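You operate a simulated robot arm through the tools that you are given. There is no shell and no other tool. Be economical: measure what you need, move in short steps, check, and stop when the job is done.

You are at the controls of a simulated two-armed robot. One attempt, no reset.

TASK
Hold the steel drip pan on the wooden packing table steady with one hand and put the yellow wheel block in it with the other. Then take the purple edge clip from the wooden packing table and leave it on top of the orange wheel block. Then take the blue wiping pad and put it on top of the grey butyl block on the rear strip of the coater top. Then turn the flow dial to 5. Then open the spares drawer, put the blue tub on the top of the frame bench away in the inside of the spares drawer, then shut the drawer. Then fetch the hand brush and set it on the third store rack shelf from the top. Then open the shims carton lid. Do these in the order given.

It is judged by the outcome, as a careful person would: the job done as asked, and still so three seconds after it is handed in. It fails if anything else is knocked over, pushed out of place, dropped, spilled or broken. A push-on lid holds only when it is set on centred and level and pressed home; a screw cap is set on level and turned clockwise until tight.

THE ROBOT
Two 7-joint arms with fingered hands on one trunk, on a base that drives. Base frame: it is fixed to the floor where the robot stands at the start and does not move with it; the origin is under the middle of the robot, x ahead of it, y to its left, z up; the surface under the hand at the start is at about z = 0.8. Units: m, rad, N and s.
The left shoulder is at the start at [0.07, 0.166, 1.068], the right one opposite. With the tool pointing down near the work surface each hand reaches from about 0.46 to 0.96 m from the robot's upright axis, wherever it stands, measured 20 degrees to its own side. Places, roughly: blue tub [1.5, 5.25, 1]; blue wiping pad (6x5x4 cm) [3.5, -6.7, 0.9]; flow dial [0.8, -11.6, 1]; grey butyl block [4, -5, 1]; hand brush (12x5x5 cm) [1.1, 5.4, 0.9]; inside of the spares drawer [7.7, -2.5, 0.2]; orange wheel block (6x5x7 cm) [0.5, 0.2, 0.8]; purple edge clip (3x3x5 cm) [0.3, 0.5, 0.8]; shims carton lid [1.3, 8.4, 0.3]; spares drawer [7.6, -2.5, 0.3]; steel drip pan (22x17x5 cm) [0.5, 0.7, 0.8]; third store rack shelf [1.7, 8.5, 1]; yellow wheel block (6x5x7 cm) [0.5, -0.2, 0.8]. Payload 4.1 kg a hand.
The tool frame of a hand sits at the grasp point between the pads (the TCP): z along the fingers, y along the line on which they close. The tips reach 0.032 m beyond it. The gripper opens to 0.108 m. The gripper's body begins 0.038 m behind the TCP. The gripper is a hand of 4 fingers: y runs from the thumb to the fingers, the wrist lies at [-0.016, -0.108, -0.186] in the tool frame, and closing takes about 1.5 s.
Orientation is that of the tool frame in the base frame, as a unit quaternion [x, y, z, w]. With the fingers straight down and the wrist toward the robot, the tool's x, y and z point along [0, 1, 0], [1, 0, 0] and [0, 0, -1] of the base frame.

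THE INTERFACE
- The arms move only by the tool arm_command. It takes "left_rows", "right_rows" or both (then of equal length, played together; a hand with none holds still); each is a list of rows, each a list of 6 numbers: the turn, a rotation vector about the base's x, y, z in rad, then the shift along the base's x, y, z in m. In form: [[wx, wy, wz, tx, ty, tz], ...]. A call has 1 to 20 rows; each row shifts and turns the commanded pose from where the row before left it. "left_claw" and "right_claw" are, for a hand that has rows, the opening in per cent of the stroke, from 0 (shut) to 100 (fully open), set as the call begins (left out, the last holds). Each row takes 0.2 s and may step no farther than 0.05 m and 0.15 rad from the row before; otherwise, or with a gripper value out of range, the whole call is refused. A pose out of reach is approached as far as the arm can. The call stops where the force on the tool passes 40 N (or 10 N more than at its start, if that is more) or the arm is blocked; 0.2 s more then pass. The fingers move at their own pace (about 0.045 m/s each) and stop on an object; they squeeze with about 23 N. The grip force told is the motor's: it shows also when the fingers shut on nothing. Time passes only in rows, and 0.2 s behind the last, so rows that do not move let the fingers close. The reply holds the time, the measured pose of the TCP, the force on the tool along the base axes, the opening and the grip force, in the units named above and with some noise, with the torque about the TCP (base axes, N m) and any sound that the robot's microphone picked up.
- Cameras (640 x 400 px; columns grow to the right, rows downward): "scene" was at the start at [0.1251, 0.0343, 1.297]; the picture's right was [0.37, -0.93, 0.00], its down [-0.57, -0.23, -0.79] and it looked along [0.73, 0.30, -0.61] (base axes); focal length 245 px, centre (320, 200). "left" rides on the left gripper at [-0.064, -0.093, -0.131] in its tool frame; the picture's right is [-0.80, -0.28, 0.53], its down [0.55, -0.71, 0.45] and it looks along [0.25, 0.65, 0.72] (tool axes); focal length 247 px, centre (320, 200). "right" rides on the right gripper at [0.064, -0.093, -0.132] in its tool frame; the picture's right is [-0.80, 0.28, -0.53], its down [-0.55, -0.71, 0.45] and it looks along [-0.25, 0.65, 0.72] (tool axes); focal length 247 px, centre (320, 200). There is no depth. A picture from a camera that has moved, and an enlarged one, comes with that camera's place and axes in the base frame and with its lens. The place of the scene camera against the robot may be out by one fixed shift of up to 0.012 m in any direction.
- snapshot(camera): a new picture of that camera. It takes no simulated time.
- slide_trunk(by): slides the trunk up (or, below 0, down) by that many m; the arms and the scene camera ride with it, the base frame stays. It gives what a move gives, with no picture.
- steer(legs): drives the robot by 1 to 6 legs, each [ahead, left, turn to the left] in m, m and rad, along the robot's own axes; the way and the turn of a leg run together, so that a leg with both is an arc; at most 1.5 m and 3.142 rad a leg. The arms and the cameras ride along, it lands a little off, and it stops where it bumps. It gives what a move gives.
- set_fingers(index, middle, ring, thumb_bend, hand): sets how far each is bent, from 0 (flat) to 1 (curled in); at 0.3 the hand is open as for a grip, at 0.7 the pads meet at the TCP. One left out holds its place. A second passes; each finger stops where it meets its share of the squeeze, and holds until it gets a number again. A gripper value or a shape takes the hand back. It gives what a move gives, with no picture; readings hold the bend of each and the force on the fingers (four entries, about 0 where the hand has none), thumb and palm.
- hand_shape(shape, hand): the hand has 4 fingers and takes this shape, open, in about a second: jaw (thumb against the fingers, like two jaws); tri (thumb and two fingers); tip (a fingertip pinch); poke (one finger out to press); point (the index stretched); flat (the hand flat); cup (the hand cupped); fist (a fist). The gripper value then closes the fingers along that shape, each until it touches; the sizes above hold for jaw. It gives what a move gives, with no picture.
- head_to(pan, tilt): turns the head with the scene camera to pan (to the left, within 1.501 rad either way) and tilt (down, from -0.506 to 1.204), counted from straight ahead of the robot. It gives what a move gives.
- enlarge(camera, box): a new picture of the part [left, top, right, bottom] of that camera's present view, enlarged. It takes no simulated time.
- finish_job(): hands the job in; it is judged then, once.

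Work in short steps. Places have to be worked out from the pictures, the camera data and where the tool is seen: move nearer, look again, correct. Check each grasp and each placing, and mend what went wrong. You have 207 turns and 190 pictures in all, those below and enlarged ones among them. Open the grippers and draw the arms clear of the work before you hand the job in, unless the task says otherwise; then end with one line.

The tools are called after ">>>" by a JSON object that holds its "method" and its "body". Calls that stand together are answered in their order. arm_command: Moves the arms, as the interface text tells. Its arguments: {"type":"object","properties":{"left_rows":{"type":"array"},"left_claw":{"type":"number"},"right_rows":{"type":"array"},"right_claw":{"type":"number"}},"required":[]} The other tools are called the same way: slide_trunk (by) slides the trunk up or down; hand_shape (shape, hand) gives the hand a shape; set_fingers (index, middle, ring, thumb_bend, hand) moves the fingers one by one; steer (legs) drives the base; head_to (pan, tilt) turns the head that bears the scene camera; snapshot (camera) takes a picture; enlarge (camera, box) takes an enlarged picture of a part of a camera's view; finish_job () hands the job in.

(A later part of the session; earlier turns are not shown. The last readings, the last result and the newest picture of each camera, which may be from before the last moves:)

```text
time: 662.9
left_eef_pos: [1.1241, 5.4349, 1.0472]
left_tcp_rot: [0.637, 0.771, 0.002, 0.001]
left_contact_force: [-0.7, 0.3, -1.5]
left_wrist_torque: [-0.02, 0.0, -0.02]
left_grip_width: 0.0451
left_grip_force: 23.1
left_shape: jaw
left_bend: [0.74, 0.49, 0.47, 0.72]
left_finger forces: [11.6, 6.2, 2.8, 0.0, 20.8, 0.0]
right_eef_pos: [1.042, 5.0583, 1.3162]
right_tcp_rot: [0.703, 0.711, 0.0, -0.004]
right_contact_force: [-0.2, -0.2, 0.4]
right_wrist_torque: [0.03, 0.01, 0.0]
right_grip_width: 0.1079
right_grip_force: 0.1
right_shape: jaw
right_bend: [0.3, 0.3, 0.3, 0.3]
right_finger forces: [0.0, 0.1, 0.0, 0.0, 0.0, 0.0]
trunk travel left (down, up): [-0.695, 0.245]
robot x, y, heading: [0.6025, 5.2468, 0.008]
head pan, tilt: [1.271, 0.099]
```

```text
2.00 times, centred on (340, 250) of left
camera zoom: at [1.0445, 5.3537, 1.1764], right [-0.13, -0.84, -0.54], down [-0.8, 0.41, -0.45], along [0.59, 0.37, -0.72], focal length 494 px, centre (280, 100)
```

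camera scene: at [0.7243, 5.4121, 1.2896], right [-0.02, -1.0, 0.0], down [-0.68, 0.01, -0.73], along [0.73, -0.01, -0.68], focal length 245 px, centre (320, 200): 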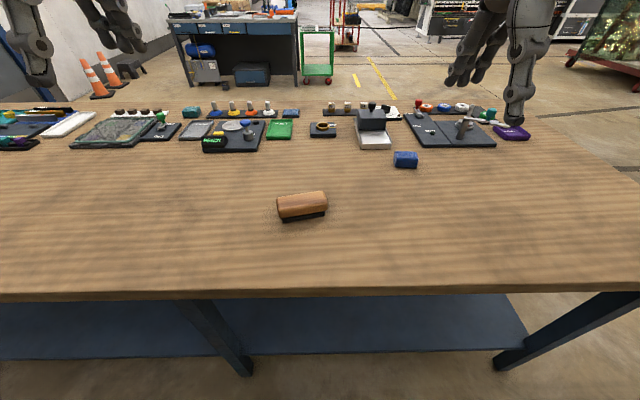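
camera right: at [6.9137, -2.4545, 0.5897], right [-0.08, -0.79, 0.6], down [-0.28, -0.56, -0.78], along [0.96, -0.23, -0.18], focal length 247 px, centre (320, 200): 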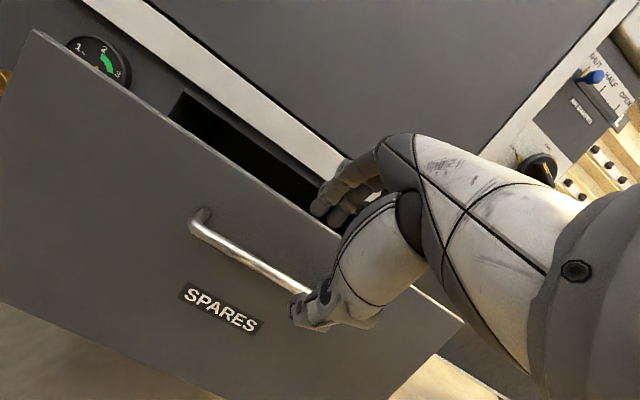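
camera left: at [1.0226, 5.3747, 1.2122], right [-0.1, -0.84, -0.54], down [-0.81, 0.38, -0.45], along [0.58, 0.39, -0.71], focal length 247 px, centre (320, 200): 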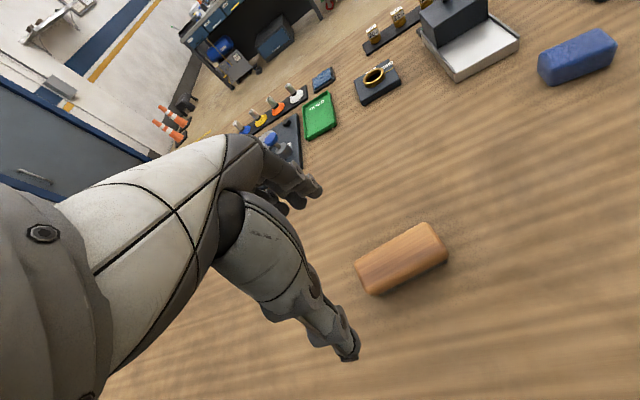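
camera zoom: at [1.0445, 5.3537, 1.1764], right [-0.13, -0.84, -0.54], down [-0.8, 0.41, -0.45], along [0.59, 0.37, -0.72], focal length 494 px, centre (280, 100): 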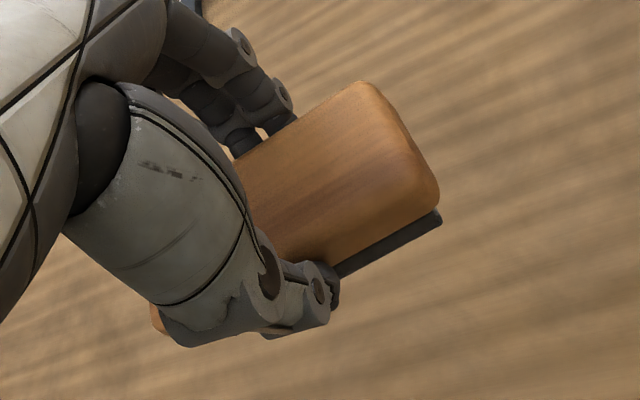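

The brush is held. I tuck it, turn north and drive to the store rack.

>>> {"method": "arm_command", "body": {"left_rows": [[0, 0, -0.06, -0.03, 0.004, 0.03], [0, 0, -0.06, -0.03, 0.004, 0.03], [0, 0, -0.06, -0.03, 0.004, 0.03], [0, 0, 0, -0.01, 0, 0.03]]}}

>>> {"method": "steer", "body": {"legs": [[-0.05, 0, 1.56], [1.1, 0.05, 0], [1.1, 0, 0], [0, -0.95, 0]]}}

>>> {"method": "head_to", "body": {"pan": 0, "tilt": 0.5}}

>>> {"method": "snapshot", "body": {"camera": "scene"}}

```text
time: 663.9
left_eef_pos: [1.0717, 5.4426, 1.178]
left_tcp_rot: [0.704, 0.71, 0.002, 0.001]
left_contact_force: [0.8, -0.1, -1.7]
left_wrist_torque: [0.01, 0.02, 0.0]
left_grip_width: 0.0448
left_grip_force: 23.2
left_shape: jaw
left_bend: [0.74, 0.49, 0.47, 0.72]
left_finger forces: [11.7, 6.2, 2.9, 0.0, 20.8, 0.1]
left hand out of reach, approached as far as the arm can: row 1, 2, 3
right_eef_pos: [1.0402, 5.0567, 1.3179]
right_tcp_rot: [0.705, 0.71, 0.001, -0.004]
right_contact_force: [-0.4, -0.6, 0.9]
right_wrist_torque: [0.01, -0.02, -0.01]
right_grip_width: 0.1079
right_grip_force: 0.0
right_shape: jaw
right_bend: [0.3, 0.3, 0.3, 0.3]
right_finger forces: [0.0, 0.0, 0.1, 0.0, 0.1, 0.0]
trunk travel left (down, up): [-0.695, 0.245]
robot x, y, heading: [0.6039, 5.2483, 0.002]
head pan, tilt: [1.271, 0.099]
```

```text
time: 677.0
left_eef_pos: [0.243, 7.5376, 1.1763]
left_tcp_rot: [-0.053, 0.999, 0.001, -0.001]
left_contact_force: [-0.7, 1.4, -1.2]
left_wrist_torque: [-0.05, -0.02, -0.01]
left_grip_width: 0.0448
left_grip_force: 23.2
left_shape: jaw
left_bend: [0.74, 0.49, 0.47, 0.72]
left_finger forces: [11.7, 6.1, 3.0, 0.0, 20.7, 0.0]
right_eef_pos: [0.6305, 7.5446, 1.3156]
right_tcp_rot: [-0.052, 0.999, -0.005, -0.002]
right_contact_force: [0.9, 0.7, 0.8]
right_wrist_torque: [-0.06, -0.02, 0.01]
right_grip_width: 0.1077
right_grip_force: 0.1
right_shape: jaw
right_bend: [0.3, 0.3, 0.3, 0.3]
right_finger forces: [0.0, 0.0, 0.0, 0.0, 0.0, 0.0]
trunk travel left (down, up): [-0.695, 0.245]
robot x, y, heading: [0.4803, 7.0864, 1.67]
head pan, tilt: [1.271, 0.099]
stopped in leg 3: the robot was blocked; the commanded pose is now the measured one
```

```text
time: 678.5
left_eef_pos: [0.2446, 7.5346, 1.1786]
left_tcp_rot: [-0.054, 0.999, 0.002, -0.001]
left_contact_force: [-1.0, -0.3, -1.5]
left_wrist_torque: [-0.02, -0.01, -0.04]
left_grip_width: 0.0447
left_grip_force: 23.3
left_shape: jaw
left_bend: [0.74, 0.49, 0.47, 0.72]
left_finger forces: [11.7, 6.2, 2.9, 0.0, 20.7, 0.0]
right_eef_pos: [0.632, 7.5386, 1.3179]
right_tcp_rot: [-0.052, 0.999, -0.002, -0.002]
right_contact_force: [0.1, 0.2, -1.3]
right_wrist_torque: [0.01, 0.0, -0.01]
right_grip_width: 0.1079
right_grip_force: 0.1
right_shape: jaw
right_bend: [0.3, 0.3, 0.3, 0.3]
right_finger forces: [0.0, 0.0, 0.1, 0.1, 0.0, 0.1]
trunk travel left (down, up): [-0.695, 0.245]
robot x, y, heading: [0.4836, 7.0862, 1.67]
head pan, tilt: [0.0, 0.499]
```

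```text
37 pictures are left
camera scene: at [0.4641, 7.2278, 1.4316], right [1.0, 0.1, 0.0], down [0.05, -0.48, -0.88], along [-0.09, 0.87, -0.48], focal length 245 px, centre (320, 200)
```

scene: 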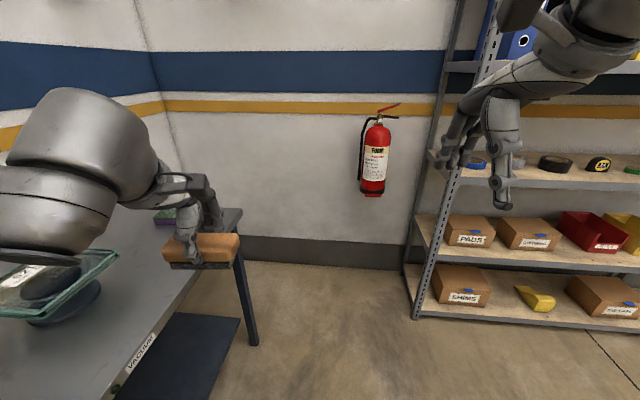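

Something low on the left, probably a foot pedal by the workbench, blocked the base. I back off and strafe right in front of the rack.

>>> {"method": "steer", "body": {"legs": [[-0.06, -0.12, 0], [0, -0.4, -0.1], [0.1, -0.45, 0]]}}

>>> {"method": "head_to", "body": {"pan": 0, "tilt": 0.45}}

>>> {"method": "snapshot", "body": {"camera": "scene"}}

```text
time: 681.2
left_eef_pos: [0.6502, 7.5765, 1.177]
left_tcp_rot: [0.046, 0.999, 0.001, -0.001]
left_contact_force: [-0.3, 0.5, -0.9]
left_wrist_torque: [-0.03, 0.02, 0.02]
left_grip_width: 0.0447
left_grip_force: 22.6
left_shape: jaw
left_bend: [0.74, 0.5, 0.47, 0.72]
left_finger forces: [11.7, 6.1, 3.0, 0.1, 20.9, 0.0]
right_eef_pos: [1.03, 7.505, 1.318]
right_tcp_rot: [0.047, 0.999, -0.003, -0.002]
right_contact_force: [-0.4, 0.1, 0.2]
right_wrist_torque: [-0.06, -0.02, 0.0]
right_grip_width: 0.1079
right_grip_force: 0.0
right_shape: jaw
right_bend: [0.3, 0.3, 0.3, 0.3]
right_finger forces: [0.0, 0.0, 0.0, 0.0, 0.1, 0.0]
trunk travel left (down, up): [-0.695, 0.245]
robot x, y, heading: [0.7954, 7.0852, 1.47]
head pan, tilt: [0.0, 0.499]
stopped in leg 2: the robot was blocked; the commanded pose is now the measured one
```

```text
time: 681.9
left_eef_pos: [0.6516, 7.575, 1.1777]
left_tcp_rot: [0.046, 0.999, 0.001, -0.001]
left_contact_force: [0.4, -0.1, -1.4]
left_wrist_torque: [-0.01, 0.01, 0.01]
left_grip_width: 0.0446
left_grip_force: 22.6
left_shape: jaw
left_bend: [0.74, 0.5, 0.47, 0.72]
left_finger forces: [11.8, 6.1, 3.0, 0.0, 20.9, 0.0]
right_eef_pos: [1.0325, 7.5041, 1.316]
right_tcp_rot: [0.047, 0.999, -0.002, -0.003]
right_contact_force: [-0.7, 0.3, -0.6]
right_wrist_torque: [-0.07, 0.01, 0.01]
right_grip_width: 0.108
right_grip_force: 0.0
right_shape: jaw
right_bend: [0.3, 0.3, 0.3, 0.3]
right_finger forces: [0.1, 0.0, 0.0, 0.0, 0.0, 0.0]
trunk travel left (down, up): [-0.695, 0.245]
robot x, y, heading: [0.7992, 7.0921, 1.465]
head pan, tilt: [0.0, 0.45]
```

```text
36 pictures are left
camera scene: at [0.8067, 7.2316, 1.4358], right [0.99, -0.1, 0.0], down [-0.05, -0.43, -0.9], along [0.09, 0.9, -0.44], focal length 245 px, centre (320, 200)
```

scene: 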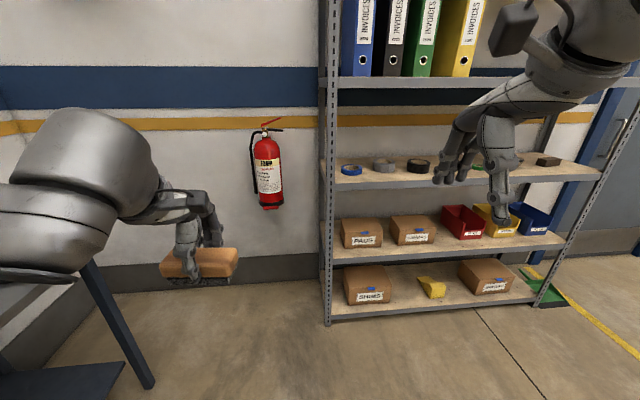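

The base met the frame bench's end. I move left a little, forward 0.3 m, then right.

>>> {"method": "steer", "body": {"legs": [[0.02, 0.05, 0.1], [0.3, 0, 0], [0, -0.75, 0]]}}

>>> {"method": "head_to", "body": {"pan": 0, "tilt": 0.5}}

>>> {"method": "snapshot", "body": {"camera": "scene"}}

```text
time: 688.0
left_eef_pos: [1.2941, 7.8715, 1.1779]
left_tcp_rot: [0.001, 1.0, 0.002, -0.001]
left_contact_force: [-0.2, 0.6, -0.8]
left_wrist_torque: [-0.01, -0.02, -0.04]
left_grip_width: 0.0449
left_grip_force: 22.8
left_shape: jaw
left_bend: [0.74, 0.5, 0.47, 0.72]
left_finger forces: [11.7, 6.1, 3.1, 0.0, 20.8, 0.1]
right_eef_pos: [1.6797, 7.8328, 1.3155]
right_tcp_rot: [0.002, 1.0, -0.003, -0.003]
right_contact_force: [0.8, 0.5, -0.2]
right_wrist_torque: [0.02, 0.0, 0.0]
right_grip_width: 0.1075
right_grip_force: 0.1
right_shape: jaw
right_bend: [0.3, 0.3, 0.3, 0.3]
right_finger forces: [0.1, 0.0, 0.0, 0.0, 0.0, 0.0]
trunk travel left (down, up): [-0.695, 0.245]
robot x, y, heading: [1.4828, 7.3979, 1.559]
head pan, tilt: [0.0, 0.45]
```

```text
time: 688.7
left_eef_pos: [1.2955, 7.872, 1.1774]
left_tcp_rot: [0.001, 1.0, 0.001, -0.001]
left_contact_force: [0.8, -0.2, -0.5]
left_wrist_torque: [0.0, 0.01, 0.02]
left_grip_width: 0.0446
left_grip_force: 22.9
left_shape: jaw
left_bend: [0.74, 0.5, 0.47, 0.72]
left_finger forces: [11.7, 6.2, 3.0, 0.1, 20.8, 0.0]
right_eef_pos: [1.6801, 7.8355, 1.3165]
right_tcp_rot: [0.001, 1.0, -0.002, -0.002]
right_contact_force: [-0.3, -0.5, 0.0]
right_wrist_torque: [-0.03, -0.04, 0.05]
right_grip_width: 0.108
right_grip_force: 0.1
right_shape: jaw
right_bend: [0.3, 0.3, 0.3, 0.3]
right_finger forces: [0.0, 0.0, 0.0, 0.0, 0.0, 0.0]
trunk travel left (down, up): [-0.695, 0.245]
robot x, y, heading: [1.4805, 7.3992, 1.558]
head pan, tilt: [0.0, 0.499]
```

```text
35 pictures are left
camera scene: at [1.4802, 7.5428, 1.4315], right [1.0, -0.01, 0.0], down [-0.01, -0.48, -0.88], along [0.01, 0.88, -0.48], focal length 245 px, centre (320, 200)
```

scene: 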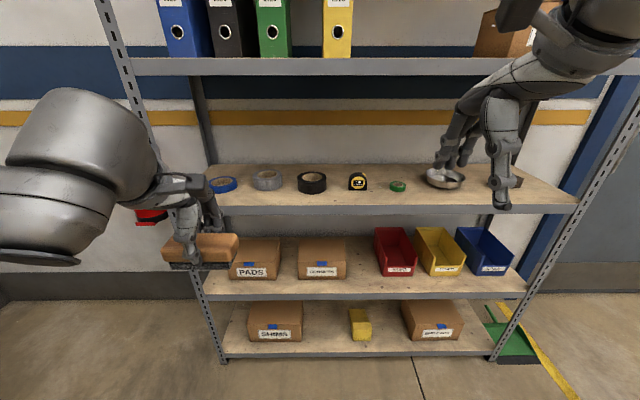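

On the third shelf the items stand in a row at y≈8.48, with a free front strip at y≈8.30–8.43. I will set the brush there at about [1.365, 8.365]. I drive closer first.

>>> {"method": "steer", "body": {"legs": [[0.28, 0, 0.01]]}}

>>> {"method": "arm_command", "body": {"left_rows": [[0, 0, 0, 0.014, 0.02, -0.008], [0, 0, 0, 0.014, 0.02, -0.008], [0, 0, 0, 0.014, 0.02, -0.008], [0, 0, 0, 0.014, 0.02, -0.008], [0, 0, 0, 0.014, 0.02, -0.008], [0, 0, 0, 0, 0.02, -0.005], [0, 0, 0, 0, 0.02, 0], [0, 0, 0, 0, 0, 0]]}}

>>> {"method": "snapshot", "body": {"camera": "left"}}

>>> {"method": "snapshot", "body": {"camera": "scene"}}

```text
time: 690.6
left_eef_pos: [1.2864, 8.1491, 1.1777]
left_tcp_rot: [-0.008, 1.0, 0.003, -0.001]
left_contact_force: [-0.1, -0.5, -1.5]
left_wrist_torque: [-0.02, -0.03, 0.02]
left_grip_width: 0.0443
left_grip_force: 23.2
left_shape: jaw
left_bend: [0.74, 0.5, 0.47, 0.72]
left_finger forces: [11.7, 6.2, 3.1, 0.0, 20.8, 0.0]
right_eef_pos: [1.6733, 8.1191, 1.3166]
right_tcp_rot: [-0.007, 1.0, -0.002, -0.002]
right_contact_force: [-0.3, 0.0, -0.5]
right_wrist_torque: [0.03, -0.02, -0.01]
right_grip_width: 0.1077
right_grip_force: 0.1
right_shape: jaw
right_bend: [0.3, 0.3, 0.3, 0.3]
right_finger forces: [0.0, 0.0, 0.1, 0.0, 0.0, 0.0]
trunk travel left (down, up): [-0.695, 0.245]
robot x, y, heading: [1.4869, 7.6832, 1.577]
head pan, tilt: [0.0, 0.499]
```

```text
time: 692.4
left_eef_pos: [1.3388, 8.2259, 1.1463]
left_tcp_rot: [-0.007, 1.0, 0.002, -0.001]
left_contact_force: [0.1, 0.0, -1.3]
left_wrist_torque: [0.02, -0.03, -0.02]
left_grip_width: 0.0445
left_grip_force: 23.1
left_shape: jaw
left_bend: [0.74, 0.5, 0.47, 0.72]
left_finger forces: [11.6, 6.2, 2.8, 0.1, 20.8, 0.1]
left hand out of reach, approached as far as the arm can: row 4, 5, 6, 7
right_eef_pos: [1.6741, 8.1199, 1.318]
right_tcp_rot: [-0.007, 1.0, -0.003, -0.002]
right_contact_force: [-0.6, 0.4, 0.1]
right_wrist_torque: [-0.02, 0.0, -0.01]
right_grip_width: 0.1081
right_grip_force: 0.2
right_shape: jaw
right_bend: [0.3, 0.3, 0.3, 0.3]
right_finger forces: [0.0, 0.1, 0.0, 0.0, 0.1, 0.0]
trunk travel left (down, up): [-0.695, 0.245]
robot x, y, heading: [1.4833, 7.6794, 1.578]
head pan, tilt: [0.0, 0.499]
```

```text
34 pictures are left
camera left: at [1.404, 8.134, 1.2765], right [0.8, -0.27, -0.53], down [-0.54, -0.71, -0.45], along [-0.26, 0.65, -0.71], focal length 247 px, centre (320, 200)
```

left: 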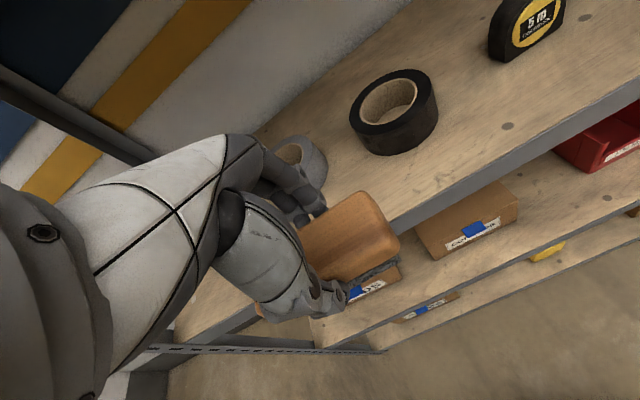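

```text
33 pictures are left
camera scene: at [1.4786, 7.8244, 1.4314], right [1.0, 0.01, 0.0], down [0.0, -0.48, -0.88], along [-0.01, 0.88, -0.48], focal length 245 px, centre (320, 200)
```

scene: 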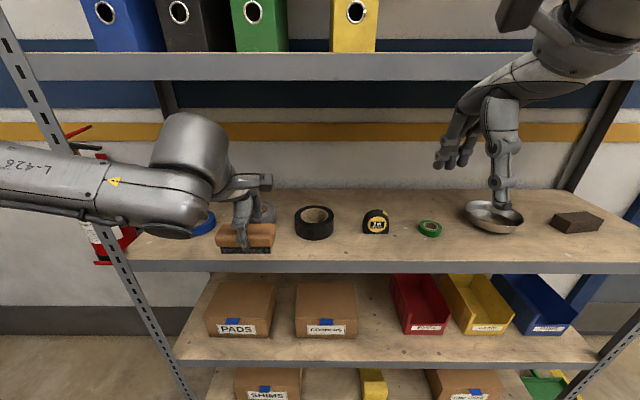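

The left arm is limited here and its forearm is near the rack's left post. I move the base right 0.36 m and place the brush at about [1.545, 8.35], between the black tape and the tape measure.

>>> {"method": "steer", "body": {"legs": [[-0.02, -0.36, 0]]}}

>>> {"method": "arm_command", "body": {"left_rows": [[0, 0, 0, -0.03, 0, 0], [0, 0, 0, -0.03, 0, 0], [0, 0, 0, -0.03, 0.02, 0], [0, 0, 0, -0.03, 0.03, 0], [0, 0, 0, -0.03, 0.03, -0.005], [0, 0, 0, 0, 0.03, -0.005], [0, 0, 0, 0, 0.03, -0.005], [0, 0, 0, 0, 0, 0]]}}

>>> {"method": "snapshot", "body": {"camera": "scene"}}

```text
time: 694.8
left_eef_pos: [1.7074, 8.2084, 1.1462]
left_tcp_rot: [-0.011, 1.0, 0.003, 0.0]
left_contact_force: [0.2, 0.5, -1.4]
left_wrist_torque: [-0.01, -0.04, 0.0]
left_grip_width: 0.0449
left_grip_force: 22.5
left_shape: jaw
left_bend: [0.74, 0.5, 0.47, 0.72]
left_finger forces: [11.7, 6.2, 3.0, 0.0, 20.8, 0.0]
right_eef_pos: [2.0431, 8.1055, 1.3176]
right_tcp_rot: [-0.012, 1.0, -0.003, -0.003]
right_contact_force: [-0.4, 0.6, -0.5]
right_wrist_torque: [0.0, 0.02, 0.01]
right_grip_width: 0.108
right_grip_force: 0.0
right_shape: jaw
right_bend: [0.3, 0.3, 0.3, 0.3]
right_finger forces: [0.0, 0.0, 0.1, 0.0, 0.0, 0.0]
trunk travel left (down, up): [-0.695, 0.245]
robot x, y, heading: [1.8595, 7.6621, 1.585]
head pan, tilt: [0.0, 0.499]
```

```text
time: 696.6
left_eef_pos: [1.5592, 8.3487, 1.1316]
left_tcp_rot: [-0.011, 1.0, 0.003, -0.001]
left_contact_force: [0.2, 0.3, -0.1]
left_wrist_torque: [0.0, 0.0, 0.04]
left_grip_width: 0.0447
left_grip_force: 22.7
left_shape: jaw
left_bend: [0.74, 0.5, 0.47, 0.72]
left_finger forces: [11.7, 6.0, 3.0, 0.0, 20.8, 0.1]
right_eef_pos: [2.0427, 8.1045, 1.3181]
right_tcp_rot: [-0.011, 1.0, -0.002, -0.002]
right_contact_force: [0.4, -0.5, -0.4]
right_wrist_torque: [-0.02, 0.0, 0.01]
right_grip_width: 0.1078
right_grip_force: 0.1
right_shape: jaw
right_bend: [0.3, 0.3, 0.3, 0.3]
right_finger forces: [0.0, 0.0, 0.0, 0.1, 0.0, 0.0]
trunk travel left (down, up): [-0.695, 0.245]
robot x, y, heading: [1.8568, 7.6632, 1.583]
head pan, tilt: [0.0, 0.499]
```

```text
32 pictures are left
camera scene: at [1.8509, 7.8075, 1.4316], right [1.0, 0.01, 0.0], down [0.01, -0.48, -0.88], along [-0.01, 0.88, -0.48], focal length 245 px, centre (320, 200)
```

scene: 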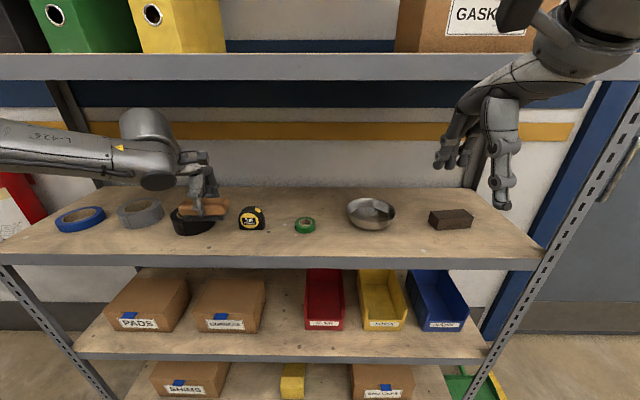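

The brush is over the free front strip. I pull back 8 mm and lower it to the shelf.

>>> {"method": "arm_command", "body": {"left_rows": [[0, 0, 0, -0.004, -0.008, -0.02], [0, 0, 0, 0, 0, -0.03], [0, 0, 0, 0, 0, -0.03], [0, 0, 0, 0, 0, -0.006], [0, 0, 0, 0, 0, 0]]}}

>>> {"method": "enlarge", "body": {"camera": "scene", "box": [110, 150, 310, 275]}}

```text
time: 697.8
left_eef_pos: [1.551, 8.3401, 1.049]
left_tcp_rot: [-0.011, 1.0, 0.005, -0.001]
left_contact_force: [-1.1, 4.1, 15.4]
left_wrist_torque: [0.1, 0.08, -0.02]
left_grip_width: 0.0454
left_grip_force: 23.5
left_shape: jaw
left_bend: [0.74, 0.49, 0.47, 0.73]
left_finger forces: [14.4, 8.0, 3.7, 0.0, 22.2, 0.1]
right_eef_pos: [2.0436, 8.1045, 1.317]
right_tcp_rot: [-0.011, 1.0, -0.002, -0.003]
right_contact_force: [0.2, -1.0, -0.4]
right_wrist_torque: [0.0, 0.01, 0.01]
right_grip_width: 0.1082
right_grip_force: 0.1
right_shape: jaw
right_bend: [0.3, 0.3, 0.3, 0.3]
right_finger forces: [0.1, 0.0, 0.0, 0.0, 0.0, 0.0]
trunk travel left (down, up): [-0.695, 0.245]
robot x, y, heading: [1.8595, 7.6661, 1.588]
head pan, tilt: [0.0, 0.499]
```

```text
3.20 times, centred on (210, 212) of scene
camera zoom: at [1.8511, 7.807, 1.4319], right [1.0, 0.01, 0.0], down [0.01, -0.48, -0.88], along [-0.01, 0.88, -0.48], focal length 783 px, centre (672, 160)
```

zoom: 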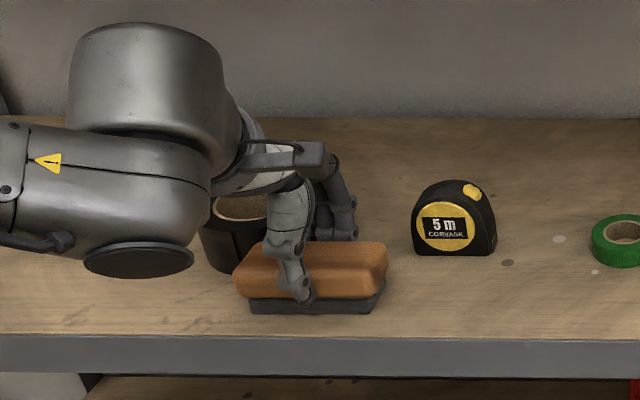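

The brush rests on the shelf. I open partially and lift out.

>>> {"method": "arm_command", "body": {"left_rows": [[0, 0, 0, 0, 0, 0], [0, 0, 0, 0, 0, 0], [0, 0, 0, 0, 0, 0], [0, 0, 0, 0, 0, 0], [0, 0, 0, 0, 0, 0.01], [0, 0, 0, 0, 0, 0.03], [0, 0, 0, 0, 0, 0.04], [0, 0, 0, 0, -0.03, 0.01], [0, 0, 0, 0, -0.04, 0], [0, 0, 0, 0, -0.04, 0], [0, 0, 0, 0, -0.04, 0]], "left_claw": 65}}

>>> {"method": "snapshot", "body": {"camera": "scene"}}

```text
time: 700.2
left_eef_pos: [1.5541, 8.1896, 1.1395]
left_tcp_rot: [-0.012, 1.0, 0.003, 0.001]
left_contact_force: [0.4, 0.3, 0.5]
left_wrist_torque: [0.03, 0.03, 0.0]
left_grip_width: 0.07
left_grip_force: 0.0
left_shape: jaw
left_bend: [0.27, 0.39, 0.36, 0.64]
left_finger forces: [0.0, 0.0, 0.0, 0.0, 0.0, 0.0]
right_eef_pos: [2.0419, 8.1029, 1.3184]
right_tcp_rot: [-0.012, 1.0, -0.002, -0.002]
right_contact_force: [-0.4, 0.2, 0.5]
right_wrist_torque: [0.02, -0.04, 0.01]
right_grip_width: 0.1078
right_grip_force: 0.0
right_shape: jaw
right_bend: [0.3, 0.3, 0.3, 0.3]
right_finger forces: [0.0, 0.1, 0.0, 0.1, 0.0, 0.0]
trunk travel left (down, up): [-0.695, 0.245]
robot x, y, heading: [1.8564, 7.6678, 1.584]
head pan, tilt: [0.0, 0.499]
```

```text
30 pictures are left
camera scene: at [1.8495, 7.8062, 1.4317], right [1.0, 0.01, 0.0], down [0.01, -0.48, -0.88], along [-0.01, 0.88, -0.48], focal length 245 px, centre (320, 200)
```

scene: 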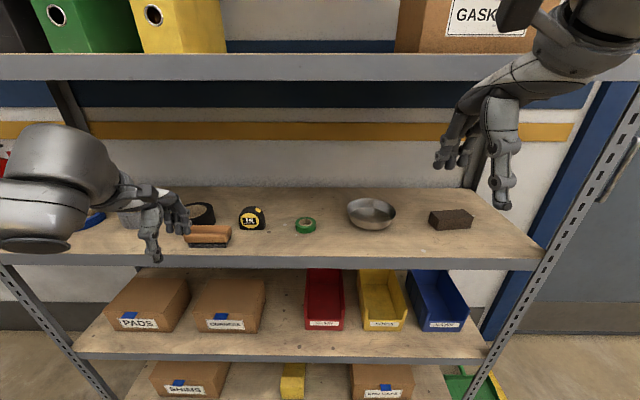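

The brush sits on the third shelf. Now the SHIMS carton on the bottom shelf: I back off, shift left, lower the trunk and look.

>>> {"method": "steer", "body": {"legs": [[-0.3, 0, -0.01], [0, 0.4, 0]]}}

>>> {"method": "slide_trunk", "body": {"by": -0.4}}

>>> {"method": "head_to", "body": {"pan": 0.1, "tilt": 0.6}}

>>> {"method": "enlarge", "body": {"camera": "scene", "box": [160, 80, 480, 280]}}

```text
time: 704.4
left_eef_pos: [1.1532, 7.8949, 1.1371]
left_tcp_rot: [-0.003, 1.0, 0.003, 0.0]
left_contact_force: [0.4, 0.2, -0.1]
left_wrist_torque: [-0.01, 0.02, 0.0]
left_grip_width: 0.0698
left_grip_force: 0.1
left_shape: jaw
left_bend: [0.27, 0.39, 0.36, 0.64]
left_finger forces: [0.0, 0.1, 0.0, 0.0, 0.0, 0.1]
right_eef_pos: [1.6413, 7.799, 1.317]
right_tcp_rot: [-0.003, 1.0, -0.003, -0.003]
right_contact_force: [-0.5, -0.6, 0.0]
right_wrist_torque: [-0.01, 0.01, 0.03]
right_grip_width: 0.1077
right_grip_force: 0.0
right_shape: jaw
right_bend: [0.3, 0.3, 0.3, 0.3]
right_finger forces: [0.0, 0.0, 0.0, 0.0, 0.0, 0.1]
trunk travel left (down, up): [-0.695, 0.245]
robot x, y, heading: [1.4504, 7.3608, 1.567]
head pan, tilt: [0.0, 0.499]
```

```text
time: 708.2
left_eef_pos: [1.1525, 7.8933, 0.7373]
left_tcp_rot: [-0.004, 1.0, 0.002, 0.0]
left_contact_force: [0.4, 0.3, -0.3]
left_wrist_torque: [-0.03, 0.0, 0.02]
left_grip_width: 0.07
left_grip_force: 0.0
left_shape: jaw
left_bend: [0.27, 0.39, 0.36, 0.64]
left_finger forces: [0.1, 0.0, 0.0, 0.0, 0.1, 0.1]
right_eef_pos: [1.6396, 7.7994, 0.917]
right_tcp_rot: [-0.003, 1.0, -0.003, -0.003]
right_contact_force: [-0.6, 0.2, 0.2]
right_wrist_torque: [0.05, 0.02, -0.03]
right_grip_width: 0.1079
right_grip_force: 0.0
right_shape: jaw
right_bend: [0.3, 0.3, 0.3, 0.3]
right_finger forces: [0.0, 0.0, 0.1, 0.0, 0.0, 0.0]
trunk travel left (down, up): [-0.295, 0.645]
robot x, y, heading: [1.4443, 7.3638, 1.565]
head pan, tilt: [0.0, 0.499]
```

```text
time: 708.9
left_eef_pos: [1.1529, 7.8952, 0.738]
left_tcp_rot: [-0.004, 1.0, 0.003, 0.0]
left_contact_force: [0.4, -0.7, -0.5]
left_wrist_torque: [0.02, -0.01, 0.02]
left_grip_width: 0.0697
left_grip_force: 0.1
left_shape: jaw
left_bend: [0.27, 0.39, 0.36, 0.64]
left_finger forces: [0.0, 0.1, 0.1, 0.0, 0.0, 0.0]
right_eef_pos: [1.641, 7.8002, 0.9175]
right_tcp_rot: [-0.003, 1.0, -0.002, -0.003]
right_contact_force: [-1.1, 0.1, -0.3]
right_wrist_torque: [-0.03, -0.02, -0.01]
right_grip_width: 0.108
right_grip_force: 0.1
right_shape: jaw
right_bend: [0.3, 0.3, 0.3, 0.3]
right_finger forces: [0.0, 0.0, 0.0, 0.0, 0.0, 0.0]
trunk travel left (down, up): [-0.295, 0.645]
robot x, y, heading: [1.4461, 7.3667, 1.574]
head pan, tilt: [0.099, 0.6]
```

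```text
2.00 times, centred on (320, 180) of scene
camera zoom: at [1.4333, 7.5028, 1.0224], right [1.0, 0.1, 0.0], down [0.05, -0.56, -0.83], along [-0.08, 0.82, -0.56], focal length 490 px, centre (320, 240)
```

zoom: 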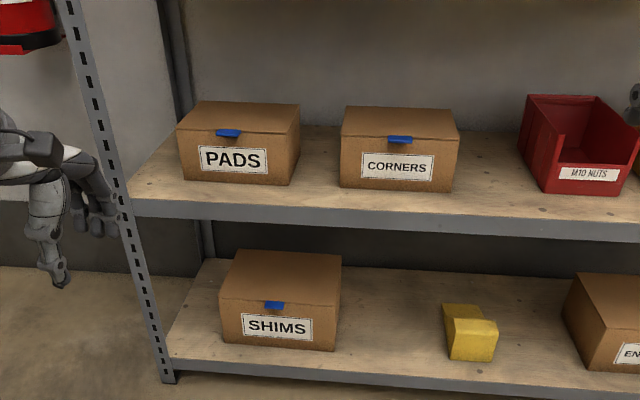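

The carton (x 1.12–1.385, front at y≈8.31, top z≈0.30) has a hinged lid with a blue pull tab at the front. I move in front of it for the right arm, lower the trunk and pitch the closed right hand forward.

>>> {"method": "steer", "body": {"legs": [[0, 0.36, 0]]}}

>>> {"method": "slide_trunk", "body": {"by": -0.29}}

>>> {"method": "arm_command", "body": {"right_rows": [[0.12, 0, 0, 0, 0.01, -0.02], [0.12, 0, 0, 0, 0.01, -0.02], [0.12, 0, 0, 0, 0.01, -0.02], [0.12, 0, 0, 0, 0.01, -0.02], [0.12, 0, 0, 0, 0.01, -0.02], [0.12, 0, 0, 0, 0.01, -0.02], [0.08, 0, 0, 0, 0.01, -0.02], [0, 0, 0, 0, 0, 0]], "right_claw": 0}}

>>> {"method": "snapshot", "body": {"camera": "right"}}

```text
time: 711.3
left_eef_pos: [0.7859, 7.8963, 0.7375]
left_tcp_rot: [-0.004, 1.0, 0.003, 0.0]
left_contact_force: [-1.0, -0.4, -0.1]
left_wrist_torque: [-0.02, 0.01, -0.01]
left_grip_width: 0.0699
left_grip_force: 0.1
left_shape: jaw
left_bend: [0.27, 0.39, 0.36, 0.64]
left_finger forces: [0.0, 0.1, 0.0, 0.0, 0.1, 0.1]
right_eef_pos: [1.2738, 7.801, 0.9166]
right_tcp_rot: [-0.003, 1.0, -0.003, -0.002]
right_contact_force: [-0.1, 0.1, 0.0]
right_wrist_torque: [-0.01, 0.01, 0.01]
right_grip_width: 0.1079
right_grip_force: 0.1
right_shape: jaw
right_bend: [0.3, 0.3, 0.3, 0.3]
right_finger forces: [0.1, 0.0, 0.0, 0.1, 0.0, 0.1]
trunk travel left (down, up): [-0.295, 0.645]
robot x, y, heading: [1.0774, 7.3683, 1.57]
head pan, tilt: [0.099, 0.6]
```

```text
time: 714.2
left_eef_pos: [0.7875, 7.8947, 0.4475]
left_tcp_rot: [-0.003, 1.0, 0.002, 0.0]
left_contact_force: [0.4, 0.0, -0.7]
left_wrist_torque: [0.0, 0.03, 0.0]
left_grip_width: 0.0698
left_grip_force: 0.0
left_shape: jaw
left_bend: [0.27, 0.39, 0.36, 0.64]
left_finger forces: [0.0, 0.1, 0.1, 0.1, 0.1, 0.1]
right_eef_pos: [1.2749, 7.8005, 0.627]
right_tcp_rot: [-0.004, 1.0, -0.003, -0.003]
right_contact_force: [0.1, 0.3, 0.0]
right_wrist_torque: [-0.02, -0.04, 0.04]
right_grip_width: 0.1079
right_grip_force: 0.1
right_shape: jaw
right_bend: [0.3, 0.3, 0.3, 0.3]
right_finger forces: [0.1, 0.1, 0.0, 0.0, 0.0, 0.0]
trunk travel left (down, up): [-0.005, 0.935]
robot x, y, heading: [1.0827, 7.3632, 1.569]
head pan, tilt: [0.099, 0.6]
```

```text
time: 716.0
left_eef_pos: [0.7864, 7.8958, 0.4474]
left_tcp_rot: [-0.003, 1.0, 0.003, 0.0]
left_contact_force: [0.1, 0.3, 0.5]
left_wrist_torque: [-0.02, 0.01, 0.01]
left_grip_width: 0.0703
left_grip_force: 0.0
left_shape: jaw
left_bend: [0.27, 0.39, 0.36, 0.64]
left_finger forces: [0.0, 0.1, 0.0, 0.1, 0.0, 0.1]
right_eef_pos: [1.3134, 7.8579, 0.5121]
right_tcp_rot: [-0.011, 0.958, 0.287, -0.022]
right_contact_force: [-0.8, -0.7, -0.2]
right_wrist_torque: [-0.01, 0.04, 0.02]
right_grip_width: 0.0
right_grip_force: 22.8
right_shape: jaw
right_bend: [0.7, 0.7, 0.7, 0.49]
right_finger forces: [0.0, 0.1, 0.0, 0.1, 0.1, 0.0]
right hand out of reach, approached as far as the arm can: row 5, 6, 7
trunk travel left (down, up): [-0.005, 0.935]
robot x, y, heading: [1.0816, 7.365, 1.572]
head pan, tilt: [0.099, 0.6]
```

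```text
28 pictures are left
camera right: at [1.2563, 7.7066, 0.5741], right [0.82, -0.03, 0.57], down [0.53, -0.33, -0.78], along [0.21, 0.94, -0.25], focal length 247 px, centre (320, 200)
```

right: 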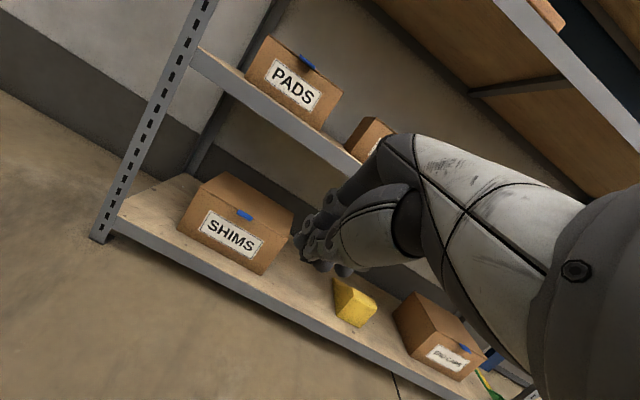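

The tab is near [1.25, 8.30, 0.28]. The hand reached only 33° of pitch while retracted, so I extend it forward and pitch more.

>>> {"method": "arm_command", "body": {"right_rows": [[0, 0, 0, -0.01, 0.035, 0], [0, 0, 0, -0.01, 0.035, 0], [0, 0, 0, -0.01, 0.035, 0], [0.1, 0, 0, -0.01, 0.035, 0], [0.1, 0, 0, -0.01, 0.03, 0], [0.1, 0, 0, 0, 0.02, 0], [0.1, 0, 0, 0, 0.02, 0], [0, 0, 0, 0, 0, 0]]}}

```text
time: 717.8
left_eef_pos: [0.7867, 7.8959, 0.4475]
left_tcp_rot: [-0.004, 1.0, 0.003, 0.0]
left_contact_force: [0.8, 0.0, -0.8]
left_wrist_torque: [0.02, -0.01, -0.02]
left_grip_width: 0.0702
left_grip_force: 0.2
left_shape: jaw
left_bend: [0.27, 0.39, 0.36, 0.64]
left_finger forces: [0.1, 0.1, 0.1, 0.0, 0.0, 0.1]
right_eef_pos: [1.2922, 8.0445, 0.5197]
right_tcp_rot: [-0.014, 0.893, 0.45, -0.019]
right_contact_force: [-0.1, -0.3, 0.8]
right_wrist_torque: [0.04, 0.02, 0.03]
right_grip_width: 0.0
right_grip_force: 22.7
right_shape: jaw
right_bend: [0.7, 0.7, 0.7, 0.49]
right_finger forces: [0.1, 0.0, 0.1, 0.1, 0.1, 0.0]
right hand out of reach, approached as far as the arm can: row 7
trunk travel left (down, up): [-0.005, 0.935]
robot x, y, heading: [1.0816, 7.3625, 1.567]
head pan, tilt: [0.099, 0.6]
```

Extending helps: 53° of pitch at z 0.52. I test lowering with further extension, still in front of the rack.

>>> {"method": "arm_command", "body": {"right_rows": [[0, 0, 0, -0.01, 0.02, -0.02], [0, 0, 0, -0.01, 0.02, -0.02], [0, 0, 0, -0.01, 0.02, -0.02], [0, 0, 0, -0.01, 0.01, -0.02], [0, 0, 0, 0, 0, -0.02], [0, 0, 0, 0, 0, -0.02], [0, 0, 0, 0, 0, 0]]}}

>>> {"method": "snapshot", "body": {"camera": "right"}}

```text
time: 719.4
left_eef_pos: [0.7877, 7.8961, 0.4468]
left_tcp_rot: [-0.004, 1.0, 0.002, 0.0]
left_contact_force: [0.1, 0.5, 0.3]
left_wrist_torque: [-0.01, 0.05, 0.01]
left_grip_width: 0.0701
left_grip_force: 0.0
left_shape: jaw
left_bend: [0.27, 0.39, 0.36, 0.64]
left_finger forces: [0.0, 0.0, 0.1, 0.1, 0.1, 0.0]
right_eef_pos: [1.2921, 8.0447, 0.5194]
right_tcp_rot: [-0.013, 0.894, 0.448, -0.019]
right_contact_force: [0.5, 0.5, 0.8]
right_wrist_torque: [0.0, 0.0, 0.01]
right_grip_width: 0.0
right_grip_force: 22.7
right_shape: jaw
right_bend: [0.7, 0.7, 0.7, 0.49]
right_finger forces: [0.1, 0.0, 0.0, 0.0, 0.0, 0.0]
right hand out of reach, approached as far as the arm can: row 1, 2, 3, 4, 5, 6
trunk travel left (down, up): [-0.005, 0.935]
robot x, y, heading: [1.0802, 7.3626, 1.569]
head pan, tilt: [0.099, 0.6]
```

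```text
27 pictures are left
camera right: at [1.2346, 7.8816, 0.5253], right [0.82, -0.22, 0.53], down [0.53, -0.04, -0.85], along [0.21, 0.97, 0.09], focal length 247 px, centre (320, 200)
```

right: 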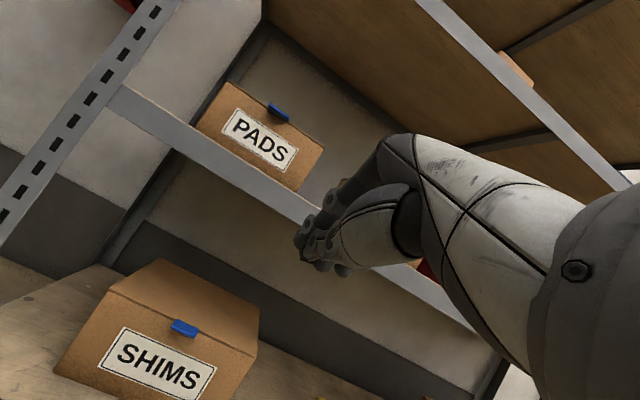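

At this pitch the arm is on its boundary. I reduce the pitch, move lower and more extended, then pitch up again as far as it goes.

>>> {"method": "arm_command", "body": {"right_rows": [[-0.12, 0, 0, 0, 0, 0], [-0.12, 0, 0, 0, 0, 0], [-0.12, 0, 0, -0.01, 0.01, -0.02], [0, 0, 0, -0.01, 0.02, -0.03], [0, 0, 0, -0.01, 0.02, -0.03], [0, 0, 0, -0.01, 0.02, -0.03], [0, 0, 0, 0, 0.02, -0.02], [0.1, 0, 0, 0, 0, 0], [0.1, 0, 0, 0, 0, 0], [0.1, 0, 0, 0, 0, 0], [0.1, 0, 0, 0, 0, 0], [0, 0, 0, 0, 0, 0]]}}

```text
time: 722.0
left_eef_pos: [0.7867, 7.8957, 0.4466]
left_tcp_rot: [-0.004, 1.0, 0.002, -0.001]
left_contact_force: [-0.5, 0.2, 0.9]
left_wrist_torque: [-0.01, -0.01, 0.01]
left_grip_width: 0.0701
left_grip_force: 0.0
left_shape: jaw
left_bend: [0.27, 0.39, 0.36, 0.64]
left_finger forces: [0.1, 0.1, 0.0, 0.0, 0.0, 0.0]
right_eef_pos: [1.2681, 8.1346, 0.3946]
right_tcp_rot: [-0.012, 0.936, 0.35, -0.021]
right_contact_force: [-0.4, 0.2, -1.1]
right_wrist_torque: [-0.01, -0.01, 0.02]
right_grip_width: 0.0
right_grip_force: 23.2
right_shape: jaw
right_bend: [0.7, 0.7, 0.7, 0.49]
right_finger forces: [0.0, 0.0, 0.1, 0.0, 0.0, 0.0]
right hand out of reach, approached as far as the arm can: row 9, 10, 11
trunk travel left (down, up): [-0.005, 0.935]
robot x, y, heading: [1.0827, 7.3658, 1.564]
head pan, tilt: [0.099, 0.6]
```

With extension I get 41° of pitch at z 0.39, so a low-profile entry under the shelf is feasible. First I lower the closed fingertips to just below and in front of the tab.

>>> {"method": "arm_command", "body": {"right_rows": [[-0.07, 0, 0, -0.009, 0, -0.03], [-0.07, 0, 0, -0.009, 0, -0.03], [-0.03, 0, 0, 0, 0.01, -0.03], [0, 0, 0, 0, 0.02, -0.03], [0, 0, 0, 0, 0.02, -0.025], [0, 0, 0, 0, 0, 0]]}}

>>> {"method": "snapshot", "body": {"camera": "right"}}

>>> {"method": "head_to", "body": {"pan": -0.15, "tilt": 0.45}}

>>> {"method": "snapshot", "body": {"camera": "scene"}}

```text
time: 723.4
left_eef_pos: [0.7875, 7.8957, 0.4471]
left_tcp_rot: [-0.002, 1.0, 0.002, 0.0]
left_contact_force: [-0.1, 0.2, -0.1]
left_wrist_torque: [-0.01, -0.02, 0.0]
left_grip_width: 0.07
left_grip_force: 0.0
left_shape: jaw
left_bend: [0.27, 0.39, 0.36, 0.64]
left_finger forces: [0.0, 0.0, 0.0, 0.0, 0.0, 0.0]
right_eef_pos: [1.2495, 8.1858, 0.2473]
right_tcp_rot: [-0.009, 0.963, 0.27, -0.02]
right_contact_force: [0.0, 0.6, 0.4]
right_wrist_torque: [0.0, -0.04, -0.01]
right_grip_width: 0.0001
right_grip_force: 23.5
right_shape: jaw
right_bend: [0.7, 0.7, 0.7, 0.49]
right_finger forces: [0.0, 0.1, 0.1, 0.0, 0.0, 0.1]
trunk travel left (down, up): [-0.005, 0.935]
robot x, y, heading: [1.0797, 7.3636, 1.565]
head pan, tilt: [0.099, 0.6]
```

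```text
26 pictures are left
camera right: at [1.1913, 8.0356, 0.3147], right [0.82, -0.01, 0.57], down [0.53, -0.35, -0.77], along [0.21, 0.94, -0.29], focal length 247 px, centre (320, 200)
```

right: 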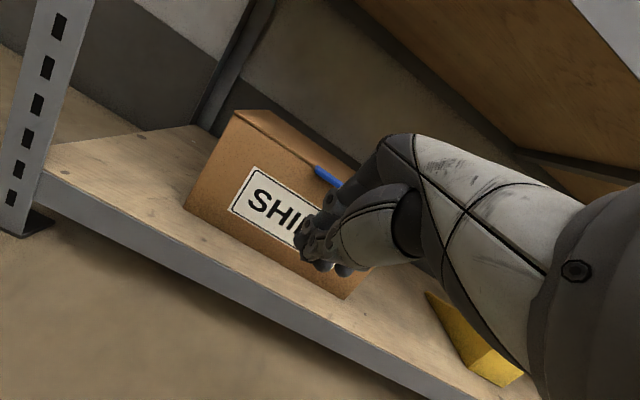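

```text
time: 724.1
left_eef_pos: [0.7867, 7.8948, 0.4479]
left_tcp_rot: [-0.004, 1.0, 0.003, 0.0]
left_contact_force: [0.1, -0.5, -0.5]
left_wrist_torque: [0.0, 0.0, -0.01]
left_grip_width: 0.0699
left_grip_force: 0.0
left_shape: jaw
left_bend: [0.27, 0.39, 0.36, 0.64]
left_finger forces: [0.1, 0.1, 0.0, 0.0, 0.0, 0.0]
right_eef_pos: [1.2492, 8.1844, 0.2478]
right_tcp_rot: [-0.01, 0.963, 0.269, -0.021]
right_contact_force: [-0.4, -0.2, -0.1]
right_wrist_torque: [-0.01, 0.03, 0.02]
right_grip_width: 0.0
right_grip_force: 22.6
right_shape: jaw
right_bend: [0.7, 0.7, 0.7, 0.49]
right_finger forces: [0.1, 0.1, 0.1, 0.1, 0.0, 0.1]
trunk travel left (down, up): [-0.005, 0.935]
robot x, y, heading: [1.08, 7.3668, 1.566]
head pan, tilt: [-0.15, 0.45]
```

```text
25 pictures are left
camera scene: at [1.0899, 7.5066, 0.7459], right [0.99, -0.15, 0.0], down [-0.07, -0.43, -0.9], along [0.14, 0.89, -0.44], focal length 245 px, centre (320, 200)
```

scene: 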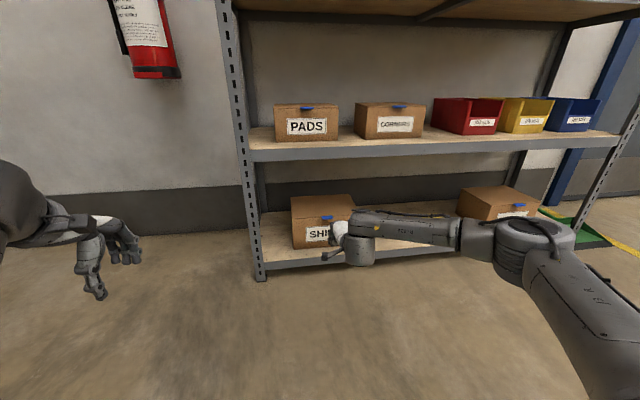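

A flat hand (fingers straight in line with the palm) is a thinner and longer lifter. I back off slightly, switch the right hand to flat and look.

>>> {"method": "arm_command", "body": {"right_rows": [[0, 0, 0, 0, -0.04, 0], [0, 0, 0, 0, -0.04, 0], [0, 0, 0, 0, 0, 0]]}}

>>> {"method": "hand_shape", "body": {"hand": "right", "shape": "flat"}}

>>> {"method": "snapshot", "body": {"camera": "right"}}

>>> {"method": "enlarge", "body": {"camera": "scene", "box": [240, 160, 440, 290]}}

```text
time: 725.0
left_eef_pos: [0.7881, 7.8957, 0.4463]
left_tcp_rot: [-0.003, 1.0, 0.001, 0.001]
left_contact_force: [-0.3, 0.0, -0.9]
left_wrist_torque: [0.01, 0.02, -0.01]
left_grip_width: 0.07
left_grip_force: 0.1
left_shape: jaw
left_bend: [0.27, 0.39, 0.36, 0.64]
left_finger forces: [0.0, 0.0, 0.1, 0.1, 0.1, 0.0]
right_eef_pos: [1.2723, 8.1365, 0.257]
right_tcp_rot: [-0.013, 0.963, 0.267, -0.024]
right_contact_force: [0.1, -0.1, -0.7]
right_wrist_torque: [-0.01, 0.02, -0.02]
right_grip_width: 0.0001
right_grip_force: 22.9
right_shape: jaw
right_bend: [0.7, 0.7, 0.7, 0.49]
right_finger forces: [0.0, 0.0, 0.0, 0.0, 0.0, 0.0]
right hand out of reach, approached as far as the arm can: row 1, 2
trunk travel left (down, up): [-0.005, 0.935]
robot x, y, heading: [1.0816, 7.3598, 1.569]
head pan, tilt: [-0.15, 0.45]
```

```text
time: 725.9
left_eef_pos: [0.7873, 7.8951, 0.4472]
left_tcp_rot: [-0.003, 1.0, 0.002, 0.0]
left_contact_force: [-0.1, -0.3, -0.4]
left_wrist_torque: [0.01, -0.02, -0.03]
left_grip_width: 0.0699
left_grip_force: 0.0
left_shape: jaw
left_bend: [0.27, 0.39, 0.36, 0.64]
left_finger forces: [0.0, 0.0, 0.0, 0.0, 0.0, 0.1]
right_eef_pos: [1.2715, 8.1369, 0.2572]
right_tcp_rot: [-0.012, 0.963, 0.267, -0.024]
right_contact_force: [-0.5, 0.1, 0.4]
right_wrist_torque: [0.01, -0.03, 0.03]
right_grip_width: 0.0
right_grip_force: 0.0
right_shape: flat
right_bend: [0.0, 0.0, 0.0, 0.39]
right_finger forces: [0.0, 0.1, 0.0, 0.0, 0.1, 0.0]
trunk travel left (down, up): [-0.005, 0.935]
robot x, y, heading: [1.0784, 7.3606, 1.567]
head pan, tilt: [-0.15, 0.45]
```

```text
24 pictures are left
camera right: at [1.2156, 7.988, 0.326], right [0.82, 0.0, 0.57], down [0.53, -0.35, -0.77], along [0.2, 0.93, -0.29], focal length 247 px, centre (320, 200)
```

right: 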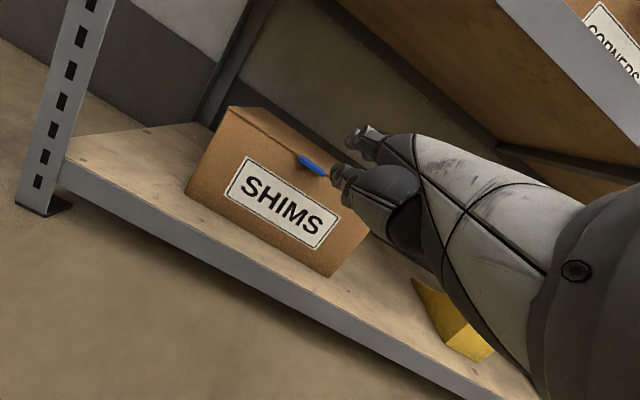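

```text
3.08 times, centred on (340, 225) of scene
camera zoom: at [1.09, 7.5066, 0.7459], right [0.99, -0.15, 0.0], down [-0.07, -0.43, -0.9], along [0.14, 0.89, -0.44], focal length 753 px, centre (258, 123)
```

zoom: 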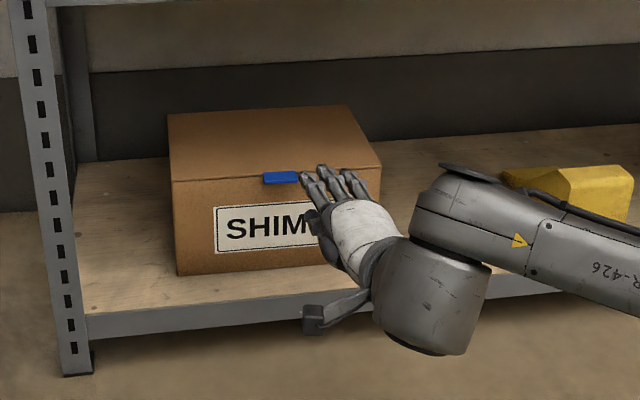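

The flat fingertips sit at about TCP + (0.094 ahead, 0.062 up). The tab is at x 1.22–1.27, y≈8.315, z≈0.26. I lower and tilt the hand so the fingertips come just under the tab's level, in front of it.

>>> {"method": "arm_command", "body": {"right_rows": [[-0.06, 0, 0, -0.01, 0.005, -0.012], [-0.06, 0, 0, -0.01, 0.005, -0.012], [-0.06, 0, 0, -0.01, 0.005, -0.012], [-0.06, 0, 0, 0, 0.005, -0.012], [0, 0, 0, 0, 0.004, -0.012], [0, 0, 0, 0, 0, 0]]}}

>>> {"method": "enlarge", "body": {"camera": "scene", "box": [260, 170, 420, 270]}}

>>> {"method": "enlarge", "body": {"camera": "right", "box": [200, 80, 440, 260]}}

```text
time: 727.2
left_eef_pos: [0.7876, 7.8963, 0.4474]
left_tcp_rot: [-0.003, 1.0, 0.002, 0.0]
left_contact_force: [0.5, -0.9, -0.2]
left_wrist_torque: [0.01, 0.01, 0.0]
left_grip_width: 0.0699
left_grip_force: 0.0
left_shape: jaw
left_bend: [0.27, 0.39, 0.36, 0.64]
left_finger forces: [0.0, 0.1, 0.1, 0.0, 0.0, 0.1]
right_eef_pos: [1.2413, 8.1583, 0.1981]
right_tcp_rot: [-0.008, 0.988, 0.154, -0.023]
right_contact_force: [-0.6, 0.5, 0.1]
right_wrist_torque: [0.02, -0.02, -0.06]
right_grip_width: 0.0
right_grip_force: 0.0
right_shape: flat
right_bend: [0.0, 0.0, 0.0, 0.39]
right_finger forces: [0.0, 0.0, 0.1, 0.0, 0.1, 0.0]
trunk travel left (down, up): [-0.005, 0.935]
robot x, y, heading: [1.0792, 7.3635, 1.569]
head pan, tilt: [-0.15, 0.45]
```

```text
4.00 times, centred on (340, 220) of scene
camera zoom: at [1.09, 7.5066, 0.7459], right [0.99, -0.15, 0.0], down [-0.07, -0.43, -0.9], along [0.14, 0.89, -0.44], focal length 979 px, centre (240, 120)
```

zoom: 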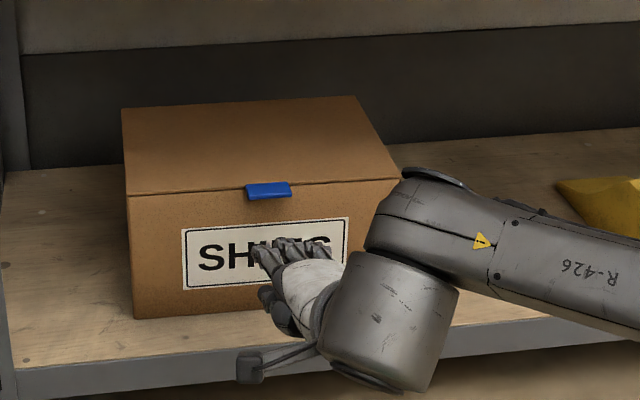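

```text
2.22 times, centred on (320, 170) of right
camera zoom: at [1.1845, 8.0301, 0.2977], right [0.82, 0.13, 0.56], down [0.53, -0.53, -0.66], along [0.21, 0.84, -0.5], focal length 549 px, centre (320, 267)
```

zoom: 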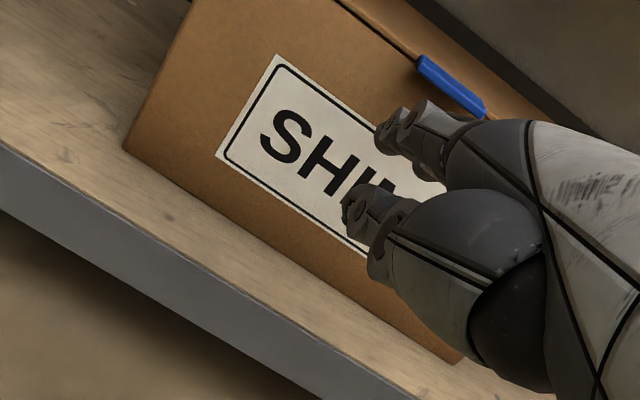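

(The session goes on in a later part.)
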